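You operate a simulated robot arm through the tools that you are given. There is no shell and no other tool.

You run a simulated robot arm. Do the job below in one go: nothing can be reset, and whatever is moved stays where it is left.

Task
Pack both fitted pipes in the low brown carton and close its flaps.
Fine: take them out of the grey plate's collars and stand them upright; the black cap stays in its collar. Set down upright: bent grey pipe, short grey pipe.

The check looks at the end state, three seconds after you hand in, the way a careful person would. Anything else that was tipped, shoved, dropped, spilled or broken makes it a failure. Lids that push on must go on centred and level and be pressed home; caps that screw on are set level and turned clockwise until they are tight.

Robot
A 7-joint arm with a two-finger parallel gripper, fixed in place. Base frame: the origin is at the foot of the arm, x ahead of it, y to its left, z up; the work surface is at about z = 700. Lengths are in mm, angles in rad, forces in N, time in s.
With the tool pointing down near the work surface it reaches from about 140 to 660 mm from the base axis. Its first joint turns from -1.152 to 1.152 rad. Payload 2.4 kg.
The TCP is the grasp point between the finger pads, 30 mm short of the fingertips. In the tool frame z runs along the fingers and y along their closing line. Largest opening 94 mm; finger width 28, thickness 10; the body of the gripper, 50 by 96 mm, starts 55 mm behind the TCP.
Orientation is told as [roll, pitch, yaw] about the base's x, y, z axes, in that order, counted from this pose: with the fingers straight down and closing along the base's y, the tool's x points along the base's -x, its y along +y and its z along -z.

Tools
- The arm moves only by the tool send_rows. Its argument "targets" is text: rows parted by semicolons, each of 7 numbers parted by spaces: the turn, a rotation vector about the base's x, y, z in rad, then the shift along the base's x, y, z in mm, then the finger opening in mm, from 0 to 94. In form: ax ay az tx ty tz claw; .... A call has 1 to 20 rows; each row shifts and turns the commanded pose from where the row before left it. A row lasts 0.2 s, in which the tool goes at most 50 mm and 0.15 rad; a call with a longer step from one row to the next is refused whole, and so is a gripper value outside its range. A pose out of reach is approached as far as the arm can. The call stops where the force on the tool passes 90 N (or 10 N more than at its start, if that is more) or the arm is blocked; 0.2 s more then pass. Each finger travels about 153 mm/s and halts on what it meets, pressing with about 44 N; the grip force reading is that of the motor and also rises with nothing between the fingers. The clock runs only during rows and for 0.2 s after the last one: add rows that do not move to give the fingers time. The reply holds the time, the measured pose of the TCP, the force on the tool along the base axes, the opening and the grip force, in the units named above and with some noise, with the torque about the TCP (base axes, N m) and any sound that the robot's microphone picked up.
- Cameras (640 x 400 px; columns grow to the right, rows downward): "scene" is fixed at [40.2, 487, 1434.1]; the picture's right is [-0.68, -0.74, 0.00], its down [-0.53, 0.49, -0.70] and it looks along [0.51, -0.47, -0.72] (base axes); focal length 337 px, centre (320, 200). "wrist" rides on the gripper at [76, 14, -103] in the tool frame; the picture's right is [-0.18, 0.98, 0.00], its down [-0.75, -0.14, -0.64] and it looks along [-0.63, -0.12, 0.77] (tool axes); focal length 243 px, centre (320, 200). There is no depth. A picture from a camera that has moved, and an enlarged one, comes with that camera's place and axes in the base frame and with its lens. The place of the scene camera against the robot may be out by one fixed shift of up to 12 mm in any direction.
- grab_frame(camera): a new picture of that camera. The clock stands still meanwhile.
- inspect(camera, box): a new picture of the part [left, top, right, bottom] of that camera's present view, enlarged. The clock stands still meanwhile.
- sign_off(): hands the job in; it is judged then, once.

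Places have to be worked out from the pictures, the camera data and where the tool is seen. Open the gripper and draw the arm clear of the work before you hand the job in, unless the task says otherwise.

The tools are called by a JSON object that holds its "fn" and its "kwargs". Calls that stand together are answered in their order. send_rows: Moves the arm, as the interface text tells. Its arguments: {"type":"object","properties":{"targets":{"type":"string"}},"required":["targets"]} The other tools are called the same way: grab_frame (camera) takes a picture; inspect (camera, box) takes an enlarged picture of a part of a camera's view; sign_off () hands the job in.

At the start:

```text
time_s: 0.0
tcp_pos: [259.5, 207.4, 1112.5]
orientation: [-0.002, 0.0, 0.0]
contact_force: [0.1, -0.1, -0.6]
ft_torque: [-0.01, 0.01, -0.03]
grip_width: 93.8
grasp_force: 0.1
```

scene: 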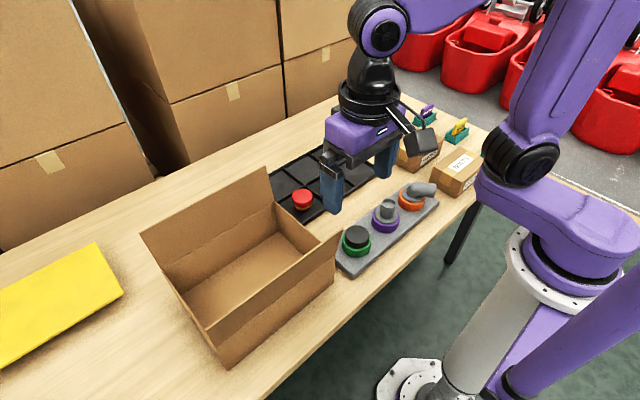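
wrist: 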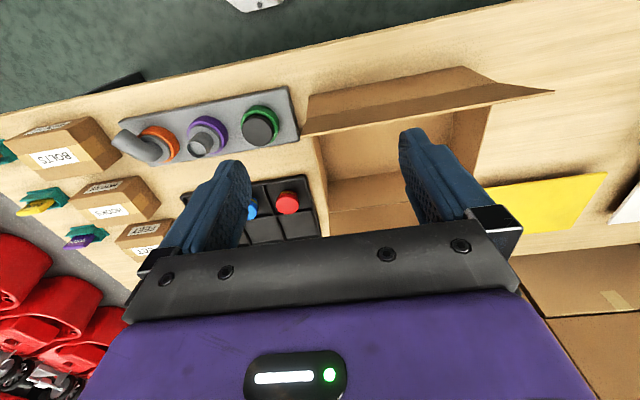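

I'll start by taking enlarged looks at the plate, the carton and the surroundings from both cameras.

{"fn": "inspect", "kwargs": {"camera": "scene", "box": [320, 160, 480, 280]}}

{"fn": "inspect", "kwargs": {"camera": "scene", "box": [120, 150, 360, 380]}}

{"fn": "inspect", "kwargs": {"camera": "wrist", "box": [90, 70, 330, 220]}}

{"fn": "inspect", "kwargs": {"camera": "wrist", "box": [280, 50, 600, 250]}}

```text
3.33 times, centred on (400, 220) of scene
camera zoom: at [40.2, 487.0, 1434.1], right [-0.68, -0.74, 0.0], down [-0.53, 0.49, -0.7], along [0.51, -0.47, -0.72], focal length 1124 px, centre (53, 133)
```

zoom: 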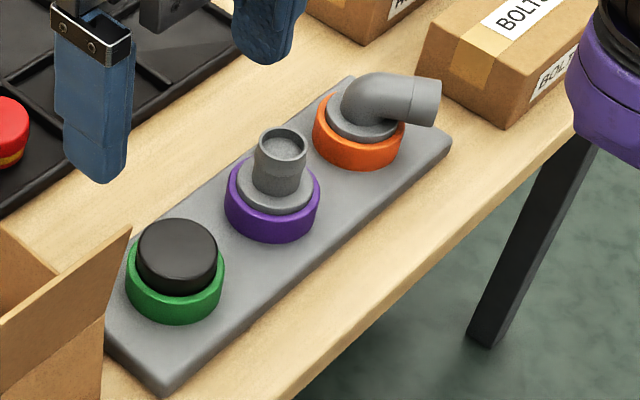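

```text
1.74 times, centred on (240, 265) of scene
camera zoom: at [40.2, 487.0, 1434.1], right [-0.68, -0.74, 0.0], down [-0.53, 0.49, -0.7], along [0.51, -0.47, -0.72], focal length 586 px, centre (459, 87)
```

zoom: 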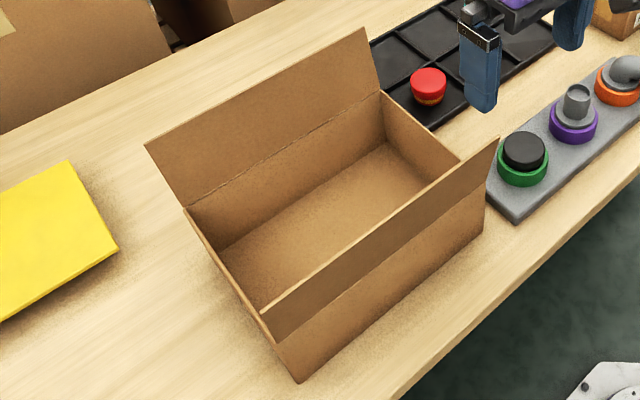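

```text
2.67 times, centred on (210, 145) of wrist
camera zoom: at [182.9, 221.2, 1215.5], right [0.18, 0.98, 0.0], down [0.75, -0.14, 0.64], along [0.63, -0.12, -0.77], focal length 647 px, centre (613, 347)
```

zoom: 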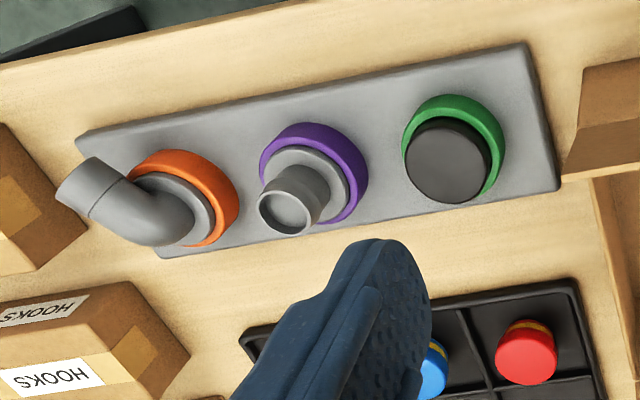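

```text
2.00 times, centred on (440, 150) of wrist
camera zoom: at [182.9, 221.2, 1215.5], right [0.18, 0.98, 0.0], down [0.75, -0.14, 0.64], along [0.63, -0.12, -0.77], focal length 485 px, centre (80, 300)
```

zoom: 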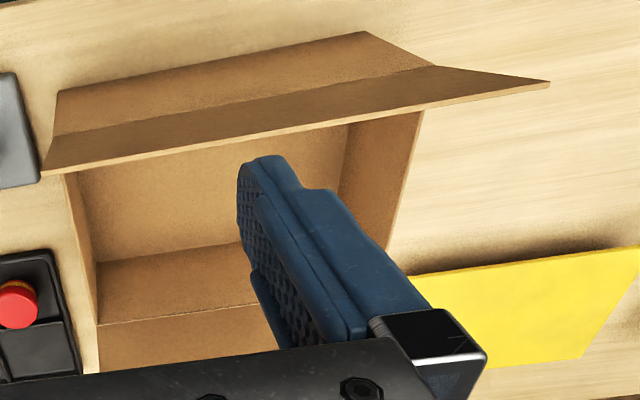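

The plate runs about x 304–415, y −240–131, with collars near (362, 59), (362, −57) and (362, −172). The carton is about x 330–552, y 169–466 with the rim near z 814, and its two flaps stand up leaning slightly outward. I'll move high over the plate for a closer view of the pipes.

{"fn": "send_rows", "kwargs": {"targets": "0 0 0 0 -45 -10 93; 0 0 0 0 -45 -15 93; 0 0 0 0 -45 -15 93; 0 0 0 5 -45 -15 93; 0 0 0 10 -45 -15 93; 0 0 0 15 -40 -20 93; 0 0 0 20 0 -20 93; 0 0 0 20 0 -20 93; 0 0 0 0 0 0 93"}}

```text
time_s: 2.0
tcp_pos: [329.2, -59.2, 981.3]
orientation: [0.001, 0.0, 0.0]
contact_force: [-0.6, -0.2, 0.2]
ft_torque: [0.0, 0.0, 0.0]
grip_width: 92.9
grasp_force: 0.0
```

The arm is at (329, −59, 981). I'll take pictures from both cameras here.

{"fn": "grab_frame", "kwargs": {"camera": "wrist"}}

{"fn": "grab_frame", "kwargs": {"camera": "scene"}}

```text
taken
camera wrist: at [252.7, -44.9, 1084.2], right [0.18, 0.98, 0.0], down [0.75, -0.14, 0.64], along [0.63, -0.12, -0.77], focal length 243 px, centre (320, 200)
```

wrist: 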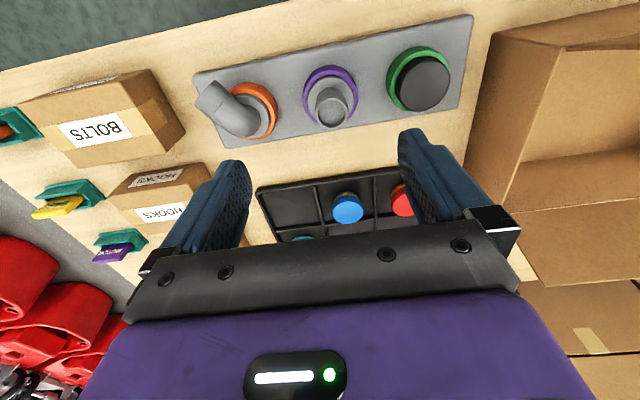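

```text
taken
```

scene: 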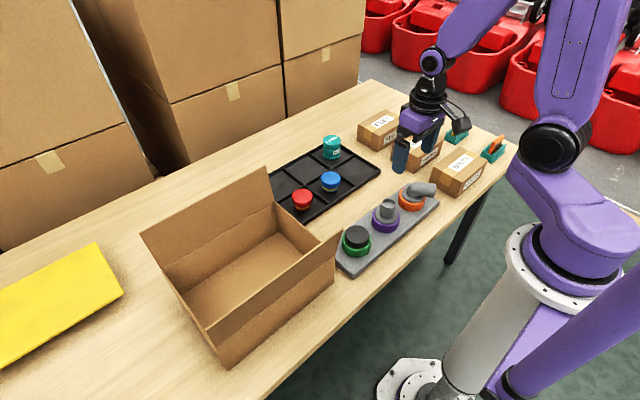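

The tray with coloured caps sits beyond the plate, so I'll keep clear of it. I'll back up and go lower so the pipes come into the middle of the wrist view.

{"fn": "send_rows", "kwargs": {"targets": "0 0 0 -40 0 -20 93; 0 0 0 -40 0 -25 93; 0 0 0 -15 0 -40 93; 0 0 0 0 0 0 93"}}

{"fn": "inspect", "kwargs": {"camera": "wrist", "box": [140, 20, 460, 220]}}

{"fn": "inspect", "kwargs": {"camera": "scene", "box": [340, 160, 460, 260]}}

```text
time_s: 3.0
tcp_pos: [257.6, -50.3, 897.7]
orientation: [0.001, 0.001, -0.001]
contact_force: [-0.4, -0.2, 0.0]
ft_torque: [-0.02, 0.02, -0.01]
grip_width: 93.1
grasp_force: 0.1
out of reach, approached as far as the arm can: row 2, 3
```

```text
2.00 times, centred on (300, 120) of wrist
camera zoom: at [181.6, -37.1, 1000.4], right [0.18, 0.98, 0.0], down [0.75, -0.14, 0.64], along [0.63, -0.12, -0.77], focal length 485 px, centre (360, 360)
```

zoom: 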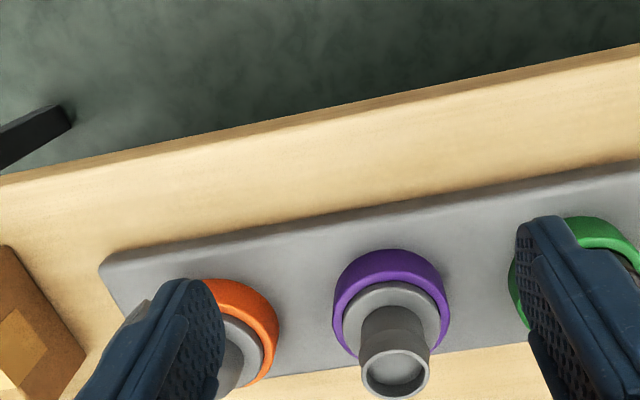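

```text
4.00 times, centred on (400, 210) of scene
camera zoom: at [40.2, 487.0, 1434.1], right [-0.68, -0.74, 0.0], down [-0.53, 0.49, -0.7], along [0.51, -0.47, -0.72], focal length 1349 px, centre (0, 160)
```

zoom: 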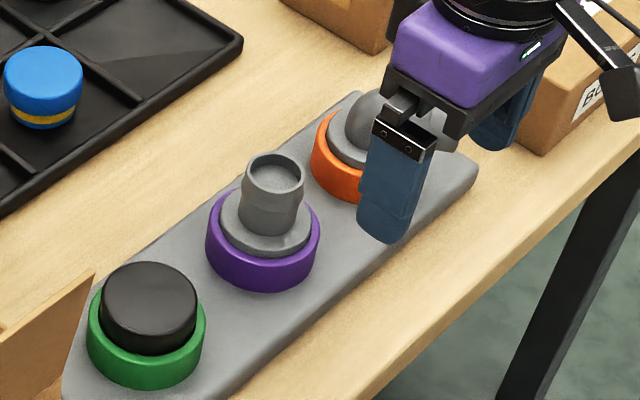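

The short pipe's top is near (362, −53, ~798). I'll move over it with the fingers well above it and look straight down between them.

{"fn": "send_rows", "kwargs": {"targets": "0 0 0 40 0 0 93; 0 0 0 40 0 0 93; 0 0 0 25 0 0 93; 0 0 0 0 0 0 93"}}

{"fn": "grab_frame", "kwargs": {"camera": "wrist"}}

{"fn": "inspect", "kwargs": {"camera": "scene", "box": [340, 120, 480, 260]}}

```text
time_s: 4.0
tcp_pos: [363.7, -46.6, 896.9]
orientation: [0.0, 0.0, 0.0]
contact_force: [0.8, -0.5, -0.7]
ft_torque: [0.01, 0.01, 0.01]
grip_width: 92.9
grasp_force: 0.0
```

```text
taken
camera wrist: at [286.5, -34.5, 998.9], right [0.18, 0.98, 0.0], down [0.75, -0.14, 0.64], along [0.63, -0.12, -0.77], focal length 243 px, centre (320, 200)
```

wrist: 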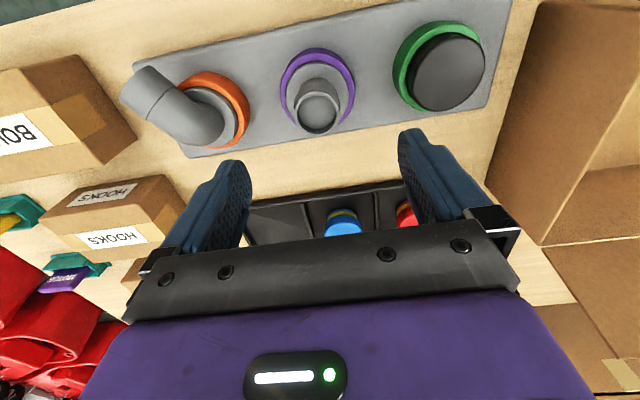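

```text
2.86 times, centred on (410, 190) of scene
camera zoom: at [40.2, 487.0, 1434.1], right [-0.68, -0.74, 0.0], down [-0.53, 0.49, -0.7], along [0.51, -0.47, -0.72], focal length 963 px, centre (63, 229)
```

zoom: 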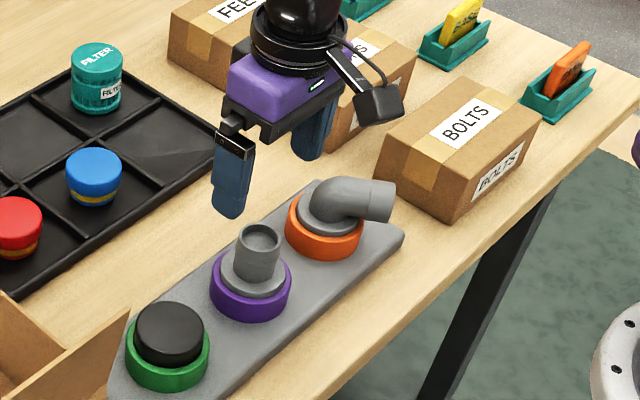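

I'll zoom in on the short pipe and the elbow in the wrist view for more exact positions.

{"fn": "inspect", "kwargs": {"camera": "wrist", "box": [240, 30, 400, 150]}}

{"fn": "inspect", "kwargs": {"camera": "wrist", "box": [110, 40, 270, 160]}}

{"fn": "inspect", "kwargs": {"camera": "wrist", "box": [120, 0, 540, 170]}}

```text
3.33 times, centred on (320, 90) of wrist
camera zoom: at [286.5, -34.5, 998.9], right [0.18, 0.98, 0.0], down [0.75, -0.14, 0.64], along [0.63, -0.12, -0.77], focal length 809 px, centre (320, 567)
```

zoom: 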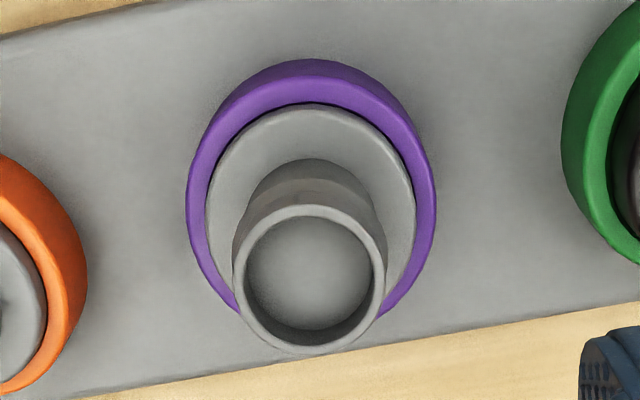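

```text
3.33 times, centred on (190, 100) of wrist
camera zoom: at [286.5, -34.5, 998.9], right [0.18, 0.98, 0.0], down [0.75, -0.14, 0.64], along [0.63, -0.12, -0.77], focal length 809 px, centre (753, 533)
```

zoom: 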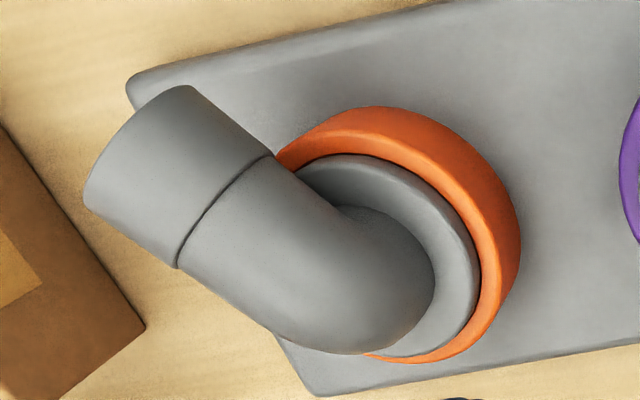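

```text
1.52 times, centred on (330, 85) of wrist
camera zoom: at [286.5, -34.5, 998.9], right [0.18, 0.98, 0.0], down [0.75, -0.14, 0.64], along [0.63, -0.12, -0.77], focal length 370 px, centre (305, 375)
```

zoom: 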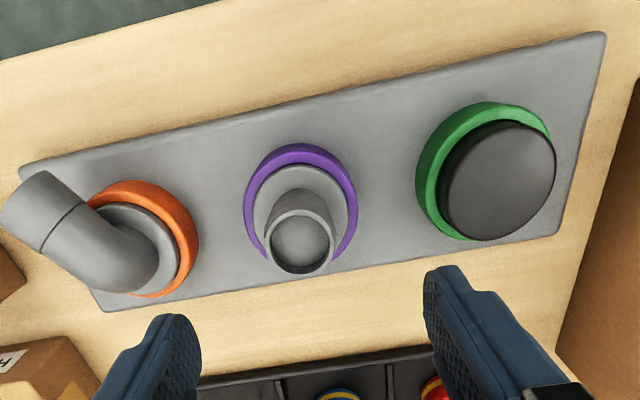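

The short pipe's axis is near (358, −49), its top near z 804 and its flange top near z 750. I'll centre over it, narrow the fingers to 70 and go down partway for a check.

{"fn": "send_rows", "kwargs": {"targets": "0 0 0 -5.5 -2.5 -17 80; 0 0 0 0 0 -20 70; 0 0 0 0 0 -15 70; 0 0 0 0 0 0 70; 0 0 0 0 0 0 70"}}

{"fn": "inspect", "kwargs": {"camera": "wrist", "box": [180, 20, 500, 220]}}

{"fn": "inspect", "kwargs": {"camera": "scene", "box": [350, 150, 450, 250]}}

```text
time_s: 5.2
tcp_pos: [358.4, -52.6, 844.6]
orientation: [0.001, 0.0, 0.001]
contact_force: [0.6, -1.0, 0.0]
ft_torque: [-0.01, 0.01, 0.0]
grip_width: 70.1
grasp_force: 0.0
```

```text
2.00 times, centred on (340, 120) of wrist
camera zoom: at [280.8, -39.3, 947.8], right [0.18, 0.98, 0.0], down [0.75, -0.14, 0.64], along [0.63, -0.12, -0.77], focal length 485 px, centre (280, 360)
```

zoom: 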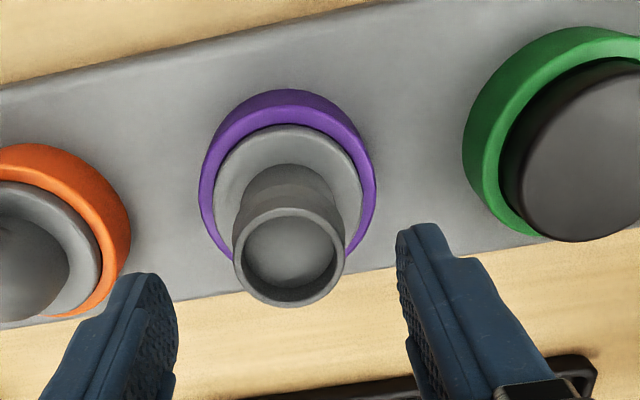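

```text
4.00 times, centred on (400, 200) of scene
camera zoom: at [40.2, 487.0, 1434.1], right [-0.68, -0.74, 0.0], down [-0.53, 0.49, -0.7], along [0.51, -0.47, -0.72], focal length 1349 px, centre (0, 200)
```

zoom: 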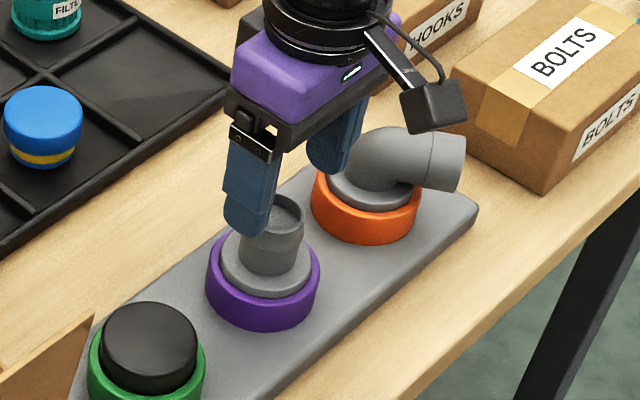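

In the wrist view the pipe sits about 2.5 mm to +y of the tool axis and is well centred in x. I'll shift by that, descend to about z 789 so the tips stay above the flange, then close.

{"fn": "send_rows", "kwargs": {"targets": "0 0 0 0 2.5 -15 70; 0 0 0 0 0 -20 70; 0 0 0 0 0 -20 70; 0 0 0 0 0 0 70"}}

{"fn": "inspect", "kwargs": {"camera": "wrist", "box": [180, 20, 500, 220]}}

{"fn": "inspect", "kwargs": {"camera": "scene", "box": [350, 150, 450, 250]}}

```text
time_s: 6.2
tcp_pos: [357.2, -48.5, 788.0]
orientation: [-0.001, -0.001, -0.001]
contact_force: [0.9, -0.3, -0.3]
ft_torque: [-0.02, 0.03, 0.0]
grip_width: 70.2
grasp_force: 0.0
```

```text
2.00 times, centred on (340, 120) of wrist
camera zoom: at [281.3, -35.8, 891.6], right [0.18, 0.98, 0.0], down [0.75, -0.14, 0.64], along [0.63, -0.12, -0.77], focal length 485 px, centre (280, 360)
```

zoom: 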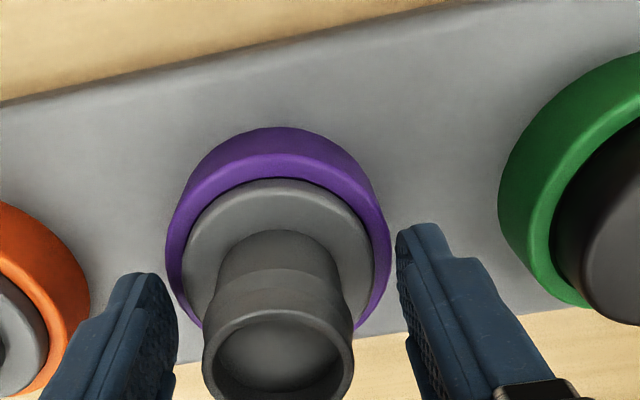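

```text
4.00 times, centred on (400, 200) of scene
camera zoom: at [40.2, 487.0, 1434.1], right [-0.68, -0.74, 0.0], down [-0.53, 0.49, -0.7], along [0.51, -0.47, -0.72], focal length 1349 px, centre (0, 200)
```

zoom: 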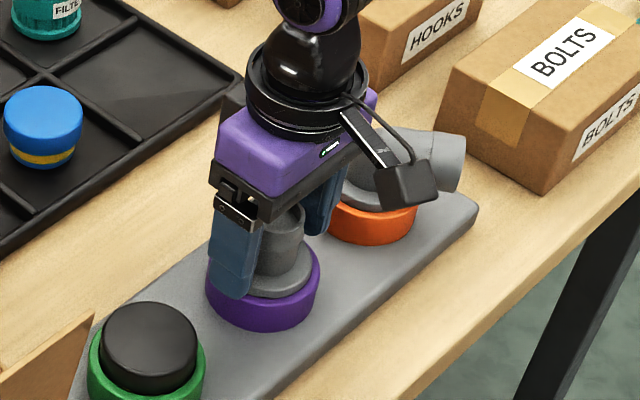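

The pipe is now centred between the fingers, and the tips are just above the flange. I'll close gently and watch the opening.

{"fn": "send_rows", "kwargs": {"targets": "0 0 0 0 0 0 55; 0 0 0 0 0 0 44; 0 0 0 0 0 0 40; 0 0 0 0 0 0 36; 0 0 0 0 0 0 30; 0 0 0 0 0 0 25; 0 0 0 0 0 0 20"}}

```text
time_s: 7.8
tcp_pos: [359.2, -48.3, 789.2]
orientation: [0.001, -0.002, -0.002]
contact_force: [1.2, -7.3, 50.5]
ft_torque: [-0.31, 0.0, 0.09]
grip_width: 39.5
grasp_force: 27.6
```

The fingers hold at 39.5 mm but the tool feels about 50 N upward. I'll look before lifting.

{"fn": "inspect", "kwargs": {"camera": "wrist", "box": [180, 20, 500, 220]}}

{"fn": "inspect", "kwargs": {"camera": "scene", "box": [350, 150, 450, 250]}}

```text
2.00 times, centred on (340, 120) of wrist
camera zoom: at [281.5, -36.2, 892.2], right [0.19, 0.98, 0.0], down [0.75, -0.14, 0.64], along [0.63, -0.12, -0.76], focal length 485 px, centre (280, 360)
```

zoom: 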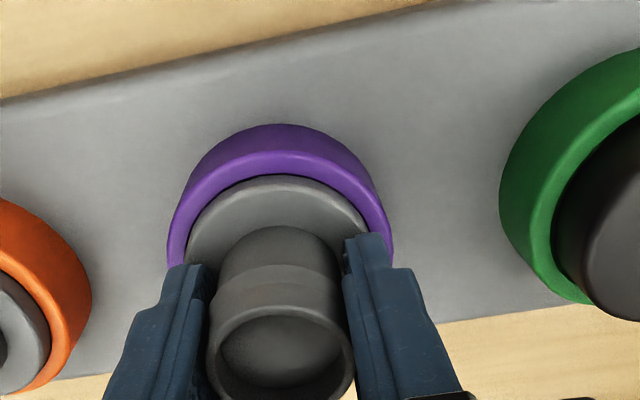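

```text
4.00 times, centred on (400, 200) of scene
camera zoom: at [39.6, 486.9, 1434.2], right [-0.68, -0.74, 0.0], down [-0.53, 0.49, -0.7], along [0.51, -0.47, -0.72], focal length 1349 px, centre (0, 200)
```

zoom: 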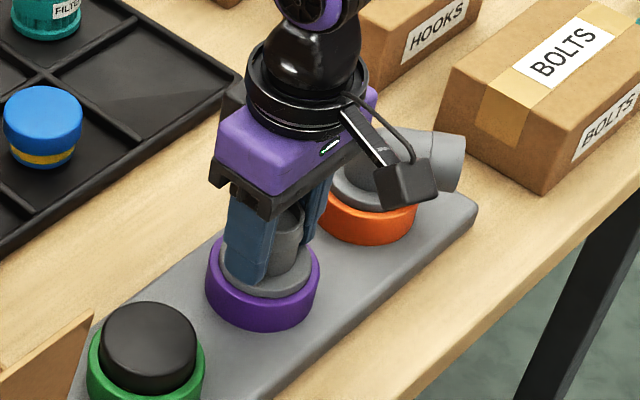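

The grip looks straight; the upward push probably comes from the tips bearing on the flange fillet. I'll lift in small steps and watch the force.

{"fn": "send_rows", "kwargs": {"targets": "0 0 0 0 0 1 20; 0 0 0 0 0 1 20; 0 0 0 0 0 2 20; 0 0 0 0 0 0 20"}}

```text
time_s: 8.8
tcp_pos: [357.8, -49.1, 793.2]
orientation: [0.001, 0.001, 0.002]
contact_force: [4.0, -5.4, -2.5]
ft_torque: [-0.34, -0.19, 0.01]
grip_width: 38.8
grasp_force: 43.6
```

The upward push is gone and the grip is 44 N at 38.8 mm. I'll lift further slowly and check that only the pipe moves.

{"fn": "send_rows", "kwargs": {"targets": "0 0 0 0 0 3 20; 0 0 0 0 0 4 20; 0 0 0 0 0 5 20; 0 0 0 0 0 0 20"}}

{"fn": "inspect", "kwargs": {"camera": "scene", "box": [350, 150, 450, 250]}}

```text
time_s: 9.8
tcp_pos: [357.0, -51.4, 805.8]
orientation: [-0.002, 0.0, 0.001]
contact_force: [-0.5, 0.1, -1.3]
ft_torque: [-0.02, -0.02, 0.0]
grip_width: 38.6
grasp_force: 44.2
```

```text
4.00 times, centred on (400, 200) of scene
camera zoom: at [40.2, 487.0, 1434.1], right [-0.68, -0.74, 0.0], down [-0.53, 0.49, -0.7], along [0.51, -0.47, -0.72], focal length 1349 px, centre (0, 200)
```

zoom: 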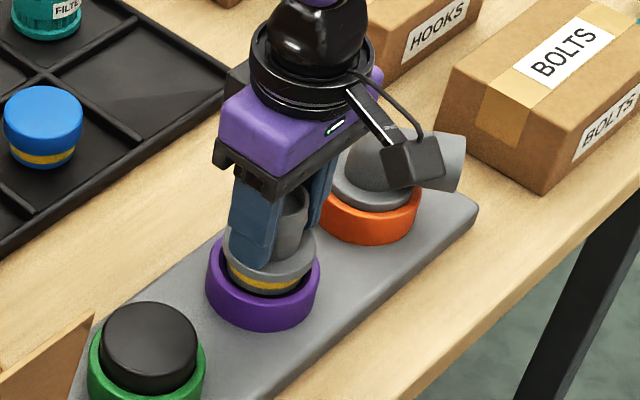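

The pipe slides out cleanly (yellow band visible) and the plate stays put. I'll raise it above the flap tops and carry it over the carton's middle, around (440, 250).

{"fn": "send_rows", "kwargs": {"targets": "0 0 0 0 0 20 20; 0 0 0 0 0 40 20; 0 0 0 0 0 45 20; 0 0 0 0 0 50 20; 0 0 0 0 0 50 20; 0 0 0 10 40 10 20; 0 0 0 12 45 0 20; 0 0 0 12 45 0 20; 0 0 0 12 45 0 20; 0 0 0 12 45 0 20; 0 0 0 12 45 0 20; 0 0 0 13 40 0 20; 0 0 0 0 0 0 20"}}

{"fn": "grab_frame", "kwargs": {"camera": "scene"}}

{"fn": "grab_frame", "kwargs": {"camera": "wrist"}}

```text
time_s: 12.6
tcp_pos: [438.8, 255.3, 1021.6]
orientation: [0.0, -0.001, 0.0]
contact_force: [0.3, 0.2, -0.9]
ft_torque: [0.03, 0.02, 0.01]
grip_width: 38.6
grasp_force: 44.5
```

```text
taken
```

scene: 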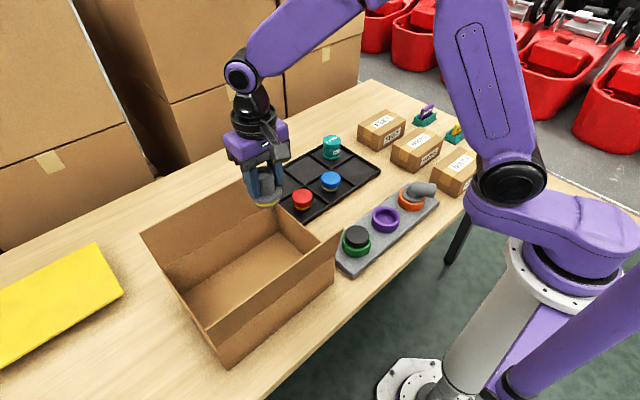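

```text
taken
camera wrist: at [362.5, 268.3, 1124.1], right [0.18, 0.98, 0.0], down [0.75, -0.14, 0.64], along [0.63, -0.12, -0.77], focal length 243 px, centre (320, 200)
```

wrist: 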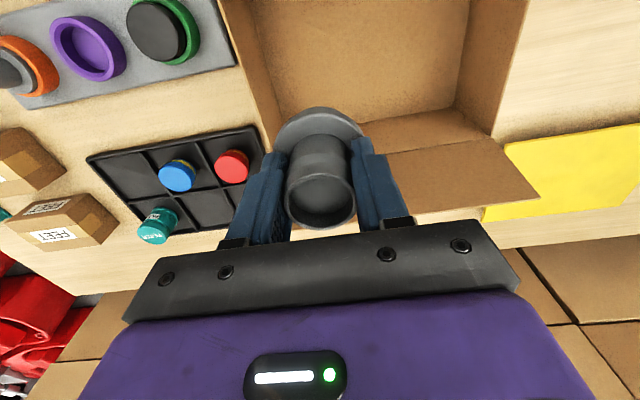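

I'll check the carton's exact position from this overhead view before going down.

{"fn": "inspect", "kwargs": {"camera": "wrist", "box": [200, 0, 560, 230]}}

{"fn": "inspect", "kwargs": {"camera": "scene", "box": [130, 110, 360, 370]}}

```text
1.74 times, centred on (380, 115) of wrist
camera zoom: at [362.5, 268.3, 1124.1], right [0.18, 0.98, 0.0], down [0.75, -0.14, 0.64], along [0.63, -0.12, -0.77], focal length 422 px, centre (216, 348)
```

zoom: 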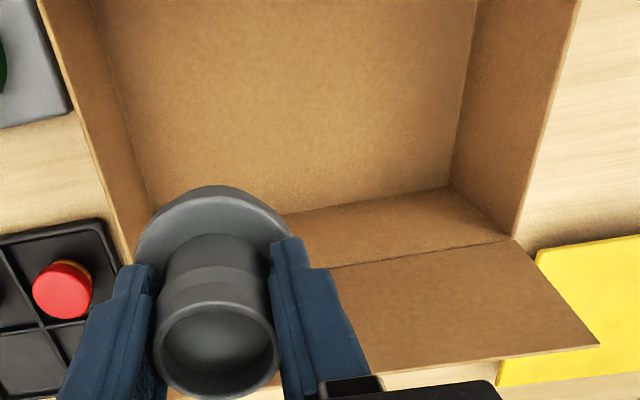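

```text
1.54 times, centred on (245, 240) of scene
camera zoom: at [40.2, 487.0, 1434.1], right [-0.68, -0.74, 0.0], down [-0.53, 0.49, -0.7], along [0.51, -0.47, -0.72], focal length 519 px, centre (435, 138)
```

zoom: 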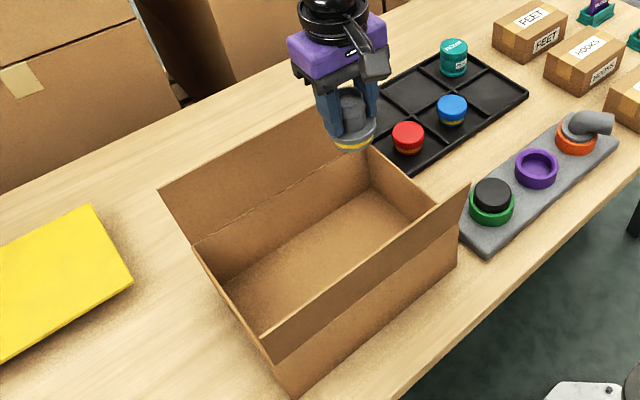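

The carton interior is about x 333–548, y 170–470, and the pipe hangs clear above it. I'll lower it at about (440, 248), fast at first and then in small steps.

{"fn": "send_rows", "kwargs": {"targets": "0 0 0 0 -5 -40 20; 0 0 0 0 0 -45 20; 0 0 0 0 0 -45 20; 0 0 0 0 0 -45 20; 0 0 0 0 0 -30 20; 0 0 0 0 0 0 20"}}

{"fn": "grab_frame", "kwargs": {"camera": "scene"}}

{"fn": "grab_frame", "kwargs": {"camera": "wrist"}}

```text
time_s: 14.0
tcp_pos: [440.6, 249.7, 815.3]
orientation: [0.0, 0.001, -0.001]
contact_force: [0.4, -1.1, -0.1]
ft_torque: [-0.02, -0.02, 0.01]
grip_width: 38.5
grasp_force: 44.1
```

```text
taken
```

scene: 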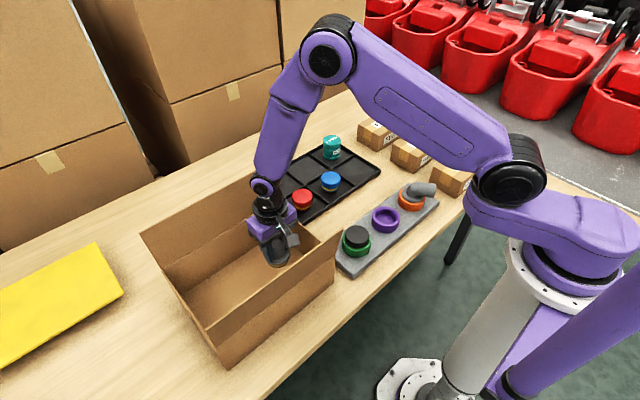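

```text
taken
camera wrist: at [363.2, 263.3, 918.5], right [0.18, 0.98, 0.0], down [0.75, -0.14, 0.64], along [0.63, -0.12, -0.77], focal length 243 px, centre (320, 200)
```

wrist: 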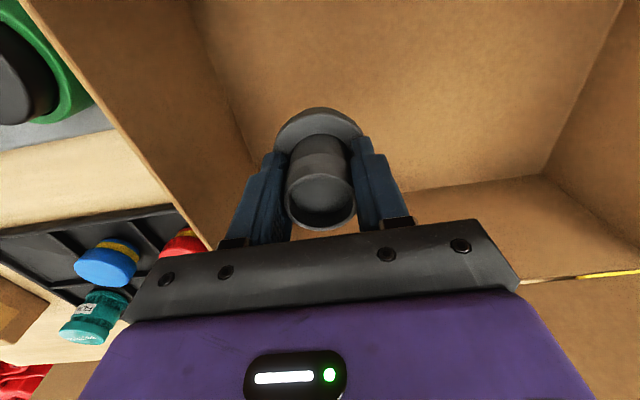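

Everything clears the walls and flaps. I'll continue down with small steps, feeling for the carton floor.

{"fn": "send_rows", "kwargs": {"targets": "0 0 0 0 0 -10 20; 0 0 0 0 0 -10 20; 0 0 0 0 0 -6 20; 0 0 0 0 0 0 20"}}

{"fn": "send_rows", "kwargs": {"targets": "0 0 0 0 0 -3 20; 0 0 0 0 0 -3 20; 0 0 0 0 0 0 20"}}

```text
time_s: 15.0
tcp_pos: [440.3, 249.7, 789.0]
orientation: [0.0, -0.001, -0.001]
contact_force: [1.0, 0.5, -0.8]
ft_torque: [-0.03, 0.0, -0.03]
grip_width: 38.9
grasp_force: 44.3
```

```text
time_s: 15.8
tcp_pos: [441.1, 249.9, 784.1]
orientation: [0.0, 0.0, -0.001]
contact_force: [0.5, -0.2, -1.0]
ft_torque: [-0.02, -0.01, -0.01]
grip_width: 38.8
grasp_force: 44.4
```

No contact yet at z ≈ 784; I'll keep stepping down.

{"fn": "send_rows", "kwargs": {"targets": "0 0 0 0 0 -3 20; 0 0 0 0 0 -2 20; 0 0 0 0 0 0 20"}}

{"fn": "send_rows", "kwargs": {"targets": "0 0 0 0 0 -2 20; 0 0 0 0 0 -2 20; 0 0 0 0 0 0 20"}}

```text
time_s: 16.6
tcp_pos: [440.6, 250.4, 779.8]
orientation: [-0.001, 0.002, 0.001]
contact_force: [0.2, 1.3, 0.2]
ft_torque: [-0.01, 0.01, 0.02]
grip_width: 38.5
grasp_force: 44.1
```

```text
time_s: 17.4
tcp_pos: [442.2, 250.7, 774.0]
orientation: [0.0, 0.001, -0.001]
contact_force: [1.3, -0.8, -0.8]
ft_torque: [-0.02, 0.02, 0.01]
grip_width: 38.6
grasp_force: 43.6
```

Still free at z ≈ 775; continuing in 2 mm steps.

{"fn": "send_rows", "kwargs": {"targets": "0 0 0 0 0 -2 20; 0 0 0 0 0 0 20"}}

{"fn": "send_rows", "kwargs": {"targets": "0 0 0 0 0 -2 20; 0 0 0 0 0 0 20"}}

{"fn": "inspect", "kwargs": {"camera": "scene", "box": [230, 170, 330, 290]}}

```text
time_s: 18.0
tcp_pos: [439.9, 251.0, 772.9]
orientation: [0.0, 0.0, -0.001]
contact_force: [-0.4, 0.1, -0.2]
ft_torque: [-0.01, 0.03, 0.01]
grip_width: 38.5
grasp_force: 43.8
```

```text
time_s: 18.6
tcp_pos: [441.8, 251.2, 771.9]
orientation: [-0.001, 0.0, 0.002]
contact_force: [-0.6, -0.2, 0.3]
ft_torque: [-0.03, 0.02, 0.03]
grip_width: 38.4
grasp_force: 43.8
```

```text
3.33 times, centred on (280, 230) of scene
camera zoom: at [40.2, 487.0, 1434.1], right [-0.68, -0.74, 0.0], down [-0.53, 0.49, -0.7], along [0.51, -0.47, -0.72], focal length 1124 px, centre (453, 100)
```

zoom: 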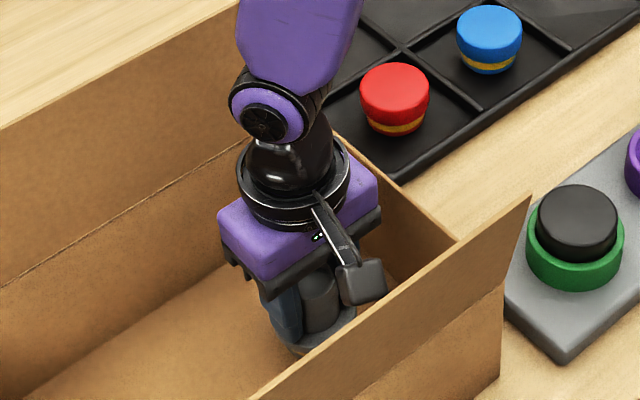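

Not touching yet; the flange is close to the floor. Continuing in 2 mm steps.

{"fn": "send_rows", "kwargs": {"targets": "0 0 0 0 0 -2 20; 0 0 0 0 0 0 20"}}

{"fn": "send_rows", "kwargs": {"targets": "0 0 0 0 0 -2 20; 0 0 0 0 0 0 20"}}

{"fn": "send_rows", "kwargs": {"targets": "0 0 0 0 0 -2 20; 0 0 0 0 0 0 20"}}

```text
time_s: 19.2
tcp_pos: [441.5, 250.6, 769.0]
orientation: [-0.001, 0.001, 0.002]
contact_force: [0.1, 0.4, 0.5]
ft_torque: [0.03, -0.02, -0.02]
grip_width: 38.7
grasp_force: 43.4
```

```text
time_s: 19.8
tcp_pos: [440.5, 250.4, 765.9]
orientation: [0.001, -0.001, 0.001]
contact_force: [0.5, 0.2, -0.1]
ft_torque: [0.01, 0.0, -0.01]
grip_width: 38.7
grasp_force: 44.2
```

```text
time_s: 20.4
tcp_pos: [440.8, 251.2, 765.2]
orientation: [-0.001, 0.0, -0.001]
contact_force: [-3.8, -3.4, 22.3]
ft_torque: [-0.26, 0.19, -0.03]
grip_width: 38.8
grasp_force: 43.8
```

Contact: 22 N at z ≈ 765, so the pipe stands on the carton floor. I'll ease up 0.5 mm, open the fingers and check the pipe before leaving.

{"fn": "send_rows", "kwargs": {"targets": "0 0 0 0 0 0.5 30; 0 0 0 0 0 0 42; 0 0 0 0 0 0 50; 0 0 0 0 0 0 60; 0 0 0 0 0 0 60"}}

{"fn": "inspect", "kwargs": {"camera": "wrist", "box": [180, 60, 480, 260]}}

```text
time_s: 21.6
tcp_pos: [441.3, 251.6, 764.9]
orientation: [0.0, -0.001, -0.002]
contact_force: [1.0, 1.5, 9.5]
ft_torque: [0.02, -0.07, 0.02]
grip_width: 58.1
grasp_force: 0.1
```

```text
2.00 times, centred on (330, 160) of wrist
camera zoom: at [364.1, 264.2, 867.6], right [0.18, 0.98, 0.0], down [0.75, -0.14, 0.64], along [0.63, -0.12, -0.77], focal length 485 px, centre (300, 280)
```

zoom: 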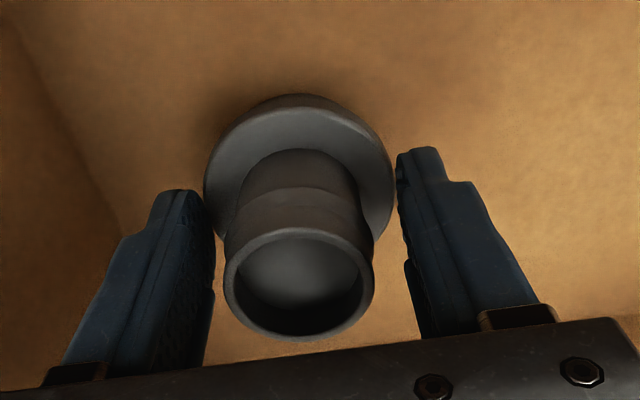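

The pipe stands free and upright between the fingers. I'll rise straight up, slowly at first.

{"fn": "send_rows", "kwargs": {"targets": "0 0 0 0 0 3 60; 0 0 0 0 0 8 62; 0 0 0 0 0 15 62; 0 0 0 0 0 30 62; 0 0 0 0 0 45 62; 0 0 0 0 0 50 62; 0 0 0 0 0 50 62; 0 0 0 0 0 50 62; 0 0 0 0 0 0 62"}}

{"fn": "grab_frame", "kwargs": {"camera": "wrist"}}

{"fn": "grab_frame", "kwargs": {"camera": "scene"}}

```text
time_s: 23.6
tcp_pos: [440.0, 250.0, 1018.4]
orientation: [0.001, 0.0, 0.0]
contact_force: [0.0, -0.9, -0.6]
ft_torque: [-0.01, 0.0, -0.03]
grip_width: 62.1
grasp_force: 0.0
```

```text
taken
camera wrist: at [362.7, 263.8, 1121.7], right [0.18, 0.98, 0.0], down [0.75, -0.14, 0.64], along [0.63, -0.12, -0.77], focal length 243 px, centre (320, 200)
```

wrist: 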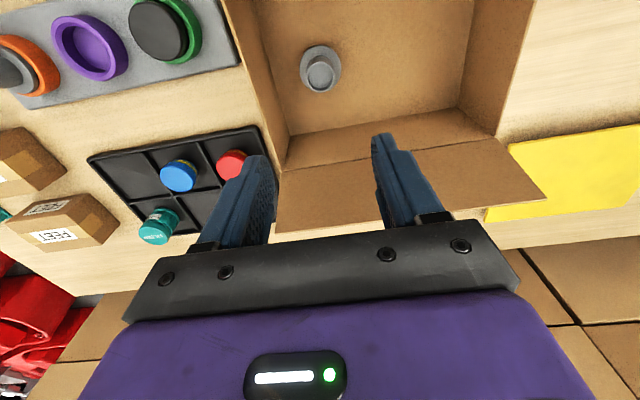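

```text
taken
```

scene: 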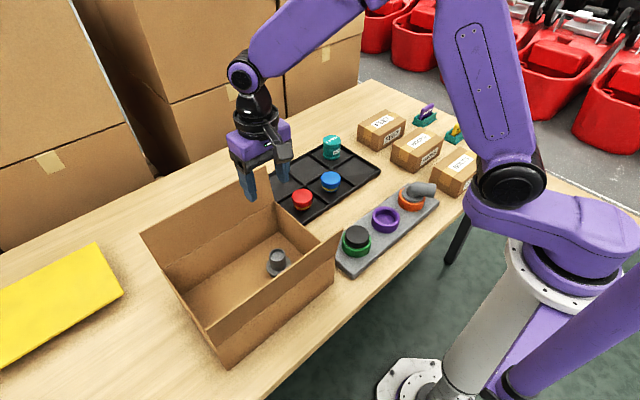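

The short pipe stands upright in the carton. Now I'll move high over to the elbow, turning the tool about +0.576 rad so the fingers close across the elbow's arm.

{"fn": "send_rows", "kwargs": {"targets": "0 0 0.05 -8 -42 0 80; 0 0 0.06 -8 -42 0 90; 0 0 0.06 -8 -42 0 90; 0 0 0.06 -8 -42 0 90; 0 0 0.06 -8 -42 0 90; 0 0 0.06 -8 -42 0 90; 0 0 0.06 -8 -42 0 90; 0 0 0.06 -8 -42 -10 90; 0 0 0.06 -8 -42 -20 90; 0 0 0.046 -10 -40 -25 90; 0 0 0 0 0 -30 90; 0 0 0 0 0 0 90"}}

{"fn": "grab_frame", "kwargs": {"camera": "wrist"}}

{"fn": "grab_frame", "kwargs": {"camera": "scene"}}

```text
time_s: 26.2
tcp_pos: [359.7, -168.7, 931.4]
orientation: [0.001, 0.001, 0.577]
contact_force: [-0.4, 0.1, 0.7]
ft_torque: [0.03, -0.02, -0.02]
grip_width: 90.0
grasp_force: 0.0
```

```text
taken
camera wrist: at [286.6, -198.9, 1034.0], right [-0.38, 0.92, 0.0], down [0.71, 0.29, 0.64], along [0.59, 0.24, -0.77], focal length 243 px, centre (320, 200)
```

wrist: 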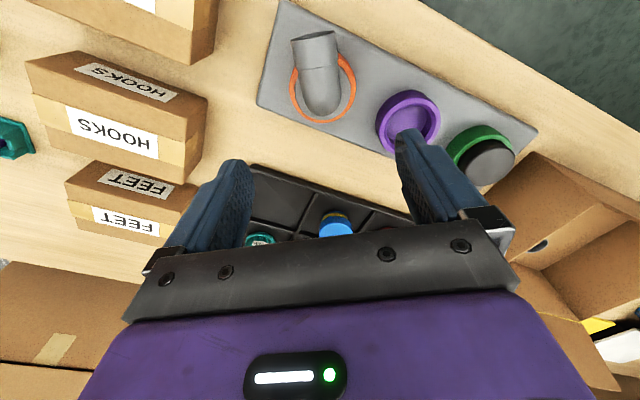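

```text
taken
```

scene: 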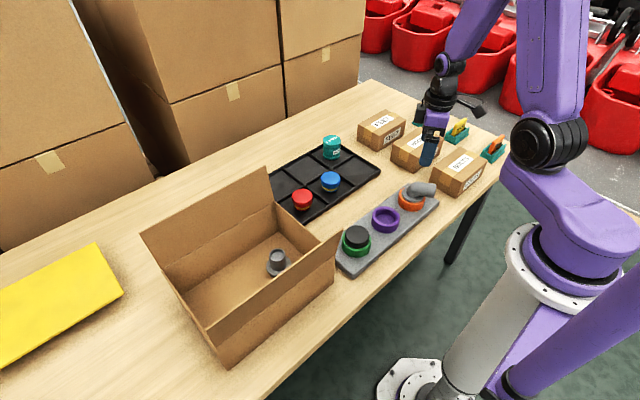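

I'll zoom in on the elbow to measure its offset and angle relative to the fingers.

{"fn": "inspect", "kwargs": {"camera": "wrist", "box": [230, 10, 430, 160]}}

{"fn": "inspect", "kwargs": {"camera": "scene", "box": [380, 150, 460, 230]}}

```text
2.67 times, centred on (330, 85) of wrist
camera zoom: at [286.6, -198.9, 1034.0], right [-0.38, 0.92, 0.0], down [0.71, 0.29, 0.64], along [0.59, 0.24, -0.77], focal length 647 px, centre (293, 507)
```

zoom: 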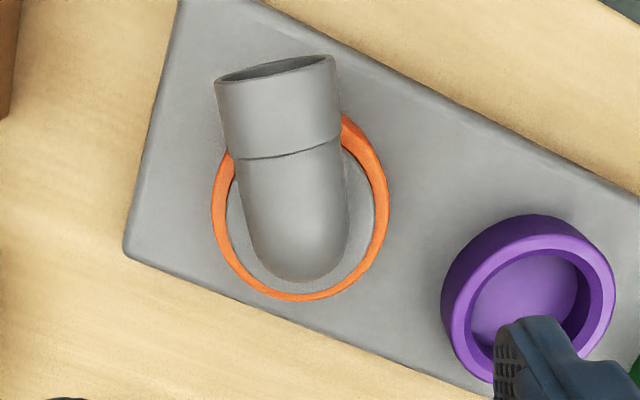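

```text
5.00 times, centred on (420, 190) of scene
camera zoom: at [40.2, 487.0, 1434.1], right [-0.68, -0.74, 0.0], down [-0.53, 0.49, -0.7], along [0.51, -0.47, -0.72], focal length 1686 px, centre (-180, 250)
```

zoom: 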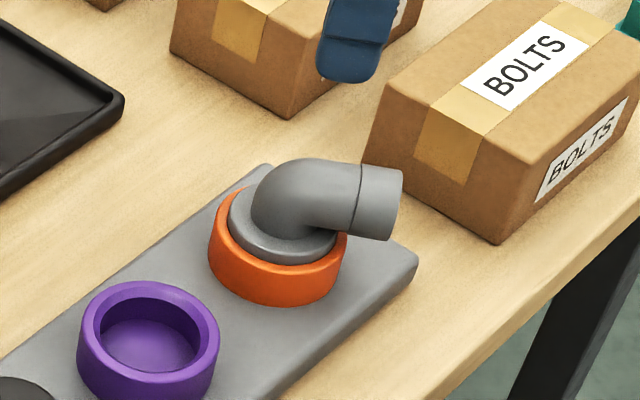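

The elbow's arm is parallel to the tool's x within about a degree and sits about 2.5 mm to the tool's +y. I'll shift accordingly, narrow the fingers to 72 and descend to about z 850 for a check.

{"fn": "send_rows", "kwargs": {"targets": "0 0 0 -0.4 2.8 -20 85; 0 0 0 0 0 -30 75; 0 0 0 0 0 -31 72; 0 0 0 0 0 0 72; 0 0 0 0 0 0 72"}}

{"fn": "inspect", "kwargs": {"camera": "wrist", "box": [200, 10, 440, 190]}}

{"fn": "inspect", "kwargs": {"camera": "scene", "box": [370, 130, 470, 230]}}

```text
time_s: 27.4
tcp_pos: [359.0, -163.7, 848.9]
orientation: [-0.001, 0.0, 0.575]
contact_force: [-0.4, -0.7, -0.6]
ft_torque: [0.0, 0.0, -0.02]
grip_width: 72.2
grasp_force: 0.0
```

```text
2.22 times, centred on (320, 100) of wrist
camera zoom: at [286.7, -194.8, 952.4], right [-0.38, 0.92, 0.0], down [0.71, 0.29, 0.64], along [0.59, 0.24, -0.77], focal length 539 px, centre (320, 422)
```

zoom: 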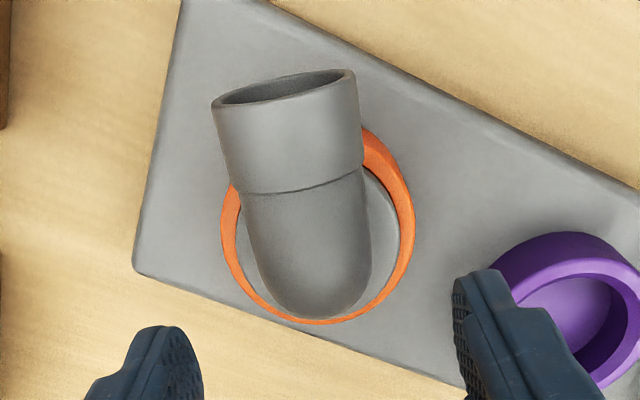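

```text
4.00 times, centred on (420, 180) of scene
camera zoom: at [40.2, 487.0, 1434.1], right [-0.68, -0.74, 0.0], down [-0.53, 0.49, -0.7], along [0.51, -0.47, -0.72], focal length 1349 px, centre (-80, 280)
```

zoom: 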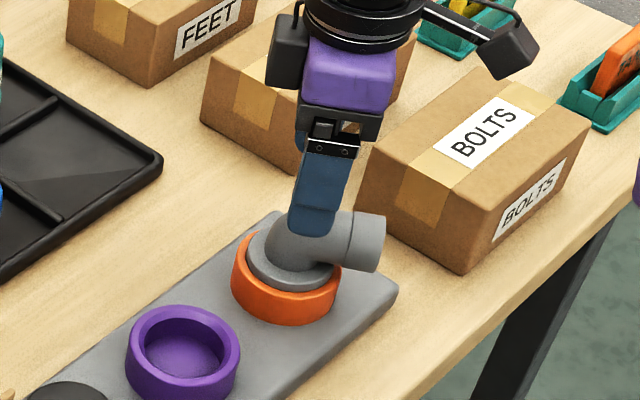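

The elbow's axis is now about 1.1 mm to the tool's −y and well placed along the tool's x. I'll correct that, descend to about z 792 and then close gradually.

{"fn": "send_rows", "kwargs": {"targets": "0 0 0 0.6 -0.9 -17 72; 0 0 0 0 0 -20 72; 0 0 0 0 0 -20 72; 0 0 0 0 0 0 72"}}

{"fn": "inspect", "kwargs": {"camera": "wrist", "box": [200, 10, 440, 190]}}

{"fn": "inspect", "kwargs": {"camera": "scene", "box": [370, 150, 470, 250]}}

```text
time_s: 28.4
tcp_pos: [360.2, -164.5, 792.8]
orientation: [0.0, -0.001, 0.577]
contact_force: [0.9, 0.1, 0.1]
ft_torque: [0.0, 0.02, -0.01]
grip_width: 72.0
grasp_force: 0.1
```

```text
2.22 times, centred on (320, 100) of wrist
camera zoom: at [287.3, -195.8, 896.0], right [-0.38, 0.92, 0.0], down [0.71, 0.29, 0.64], along [0.59, 0.24, -0.77], focal length 539 px, centre (320, 422)
```

zoom: 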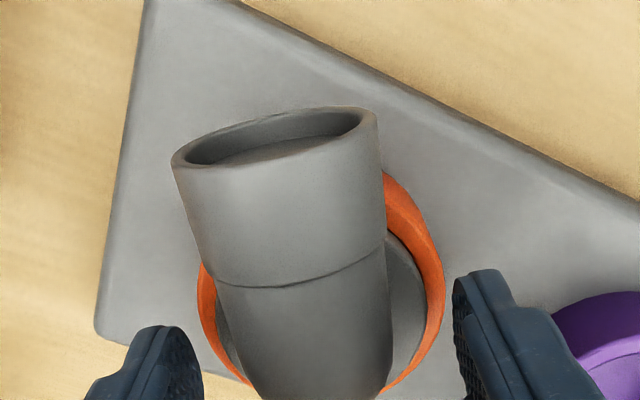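

```text
4.00 times, centred on (420, 200) of scene
camera zoom: at [40.2, 487.0, 1434.1], right [-0.68, -0.74, 0.0], down [-0.53, 0.49, -0.7], along [0.51, -0.47, -0.72], focal length 1349 px, centre (-80, 200)
```

zoom: 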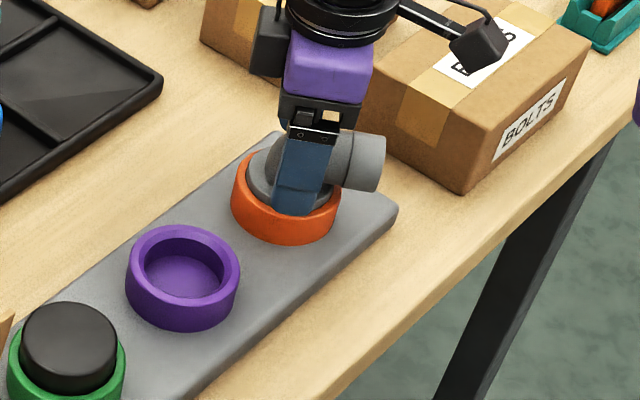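

The elbow is centred to within about 1 mm. I'll make a tiny trim and close slowly.

{"fn": "send_rows", "kwargs": {"targets": "0 0 -0.015 0.3 -0.6 0 60; 0 0 0 0 0 0 50; 0 0 0 0 0 0 45; 0 0 0 0 0 0 42; 0 0 0 0 0 0 39; 0 0 0 0 0 0 35; 0 0 0 0 0 0 30; 0 0 0 0 0 0 20; 0 0 0 0 0 0 20"}}

{"fn": "inspect", "kwargs": {"camera": "wrist", "box": [200, 10, 440, 190]}}

{"fn": "inspect", "kwargs": {"camera": "scene", "box": [370, 150, 470, 250]}}

```text
time_s: 30.4
tcp_pos: [359.0, -166.2, 794.0]
orientation: [0.002, 0.003, 0.564]
contact_force: [-2.4, 7.4, 1.4]
ft_torque: [0.11, 0.08, -0.01]
grip_width: 36.3
grasp_force: 43.9
```

```text
2.22 times, centred on (320, 100) of wrist
camera zoom: at [286.5, -195.1, 896.2], right [-0.37, 0.93, 0.0], down [0.71, 0.28, 0.64], along [0.6, 0.24, -0.77], focal length 539 px, centre (320, 422)
```

zoom: 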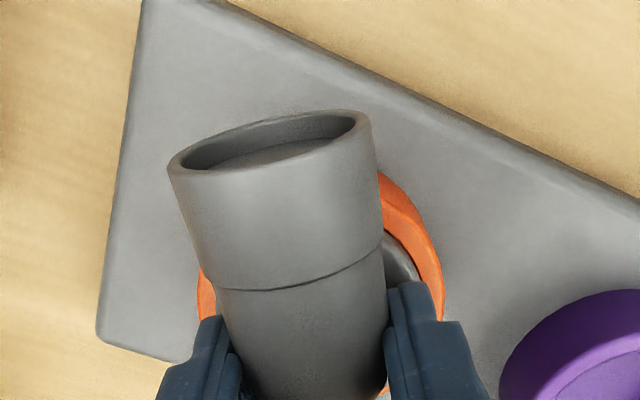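

```text
4.00 times, centred on (420, 200) of scene
camera zoom: at [40.1, 487.2, 1434.1], right [-0.68, -0.74, 0.0], down [-0.53, 0.49, -0.7], along [0.51, -0.47, -0.72], focal length 1349 px, centre (-80, 200)
```

zoom: 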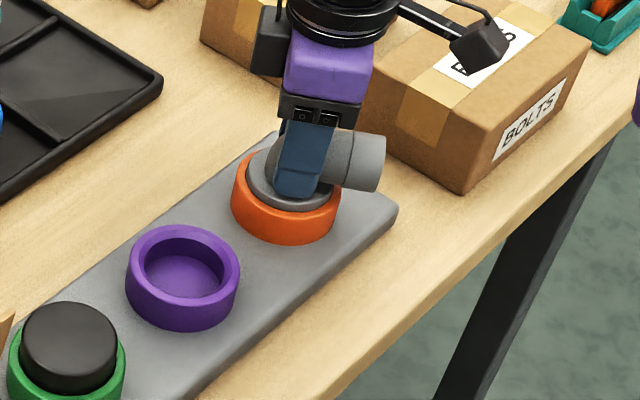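

It is gripped at 36.3 mm with 44 N and only small side loads. I'll lift straight up in small steps.

{"fn": "send_rows", "kwargs": {"targets": "0 0 0 0 0 1.5 20; 0 0 0 0 0 2 20; 0 0 0 0 0 3 20; 0 0 0 0 0 4 20; 0 0 0 0 0 4 20; 0 0 0 0 0 0 20"}}

{"fn": "inspect", "kwargs": {"camera": "scene", "box": [370, 150, 470, 250]}}

```text
time_s: 31.8
tcp_pos: [358.9, -165.3, 807.6]
orientation: [0.001, 0.003, 0.561]
contact_force: [-5.0, -0.2, -40.1]
ft_torque: [0.2, -0.27, 0.06]
grip_width: 36.7
grasp_force: 43.9
```

```text
4.00 times, centred on (420, 200) of scene
camera zoom: at [40.5, 486.8, 1434.2], right [-0.68, -0.74, 0.0], down [-0.53, 0.49, -0.7], along [0.51, -0.47, -0.72], focal length 1349 px, centre (-80, 200)
```

zoom: 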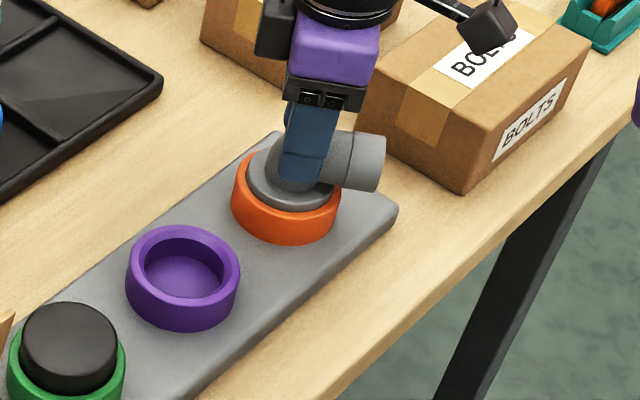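

The elbow did not come up; the fingers slid about 14 mm up the tube at 40 N of pull, so it sits tight and my pull was centred on its arm, off the collar's axis. I'll open, go back down, and take a fresh grip lower and further back over the collar's axis.

{"fn": "send_rows", "kwargs": {"targets": "0 0 0 0 0 0 40; 0 0 0 0 0 0 50; 0 0 0 0 0 0 60; 0 0 0 0 0 0 60"}}

{"fn": "inspect", "kwargs": {"camera": "wrist", "box": [200, 10, 440, 190]}}

{"fn": "inspect", "kwargs": {"camera": "scene", "box": [340, 160, 460, 280]}}

```text
time_s: 32.8
tcp_pos: [360.0, -167.0, 808.4]
orientation: [0.001, 0.0, 0.561]
contact_force: [0.4, -0.2, 0.0]
ft_torque: [0.01, 0.01, -0.01]
grip_width: 59.9
grasp_force: 0.0
```

```text
2.22 times, centred on (320, 100) of wrist
camera zoom: at [286.8, -194.9, 911.2], right [-0.37, 0.93, 0.0], down [0.71, 0.28, 0.64], along [0.6, 0.24, -0.77], focal length 539 px, centre (320, 422)
```

zoom: 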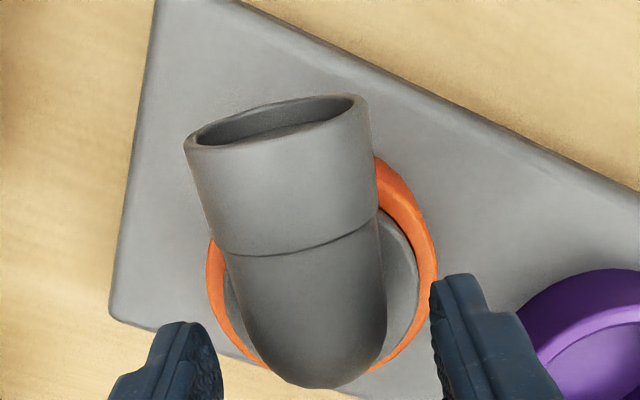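

```text
3.33 times, centred on (400, 220) of scene
camera zoom: at [40.2, 487.0, 1434.1], right [-0.68, -0.74, 0.0], down [-0.53, 0.49, -0.7], along [0.51, -0.47, -0.72], focal length 1124 px, centre (53, 133)
```

zoom: 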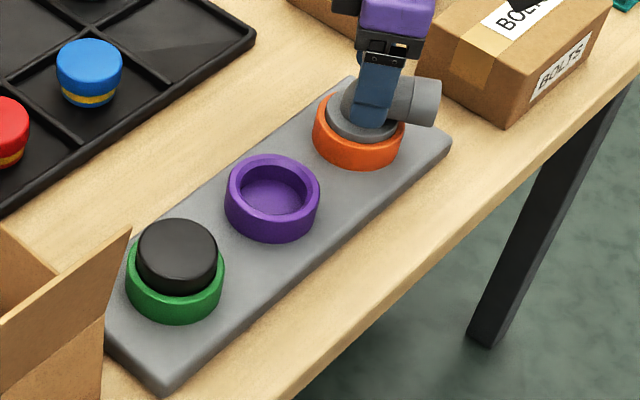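

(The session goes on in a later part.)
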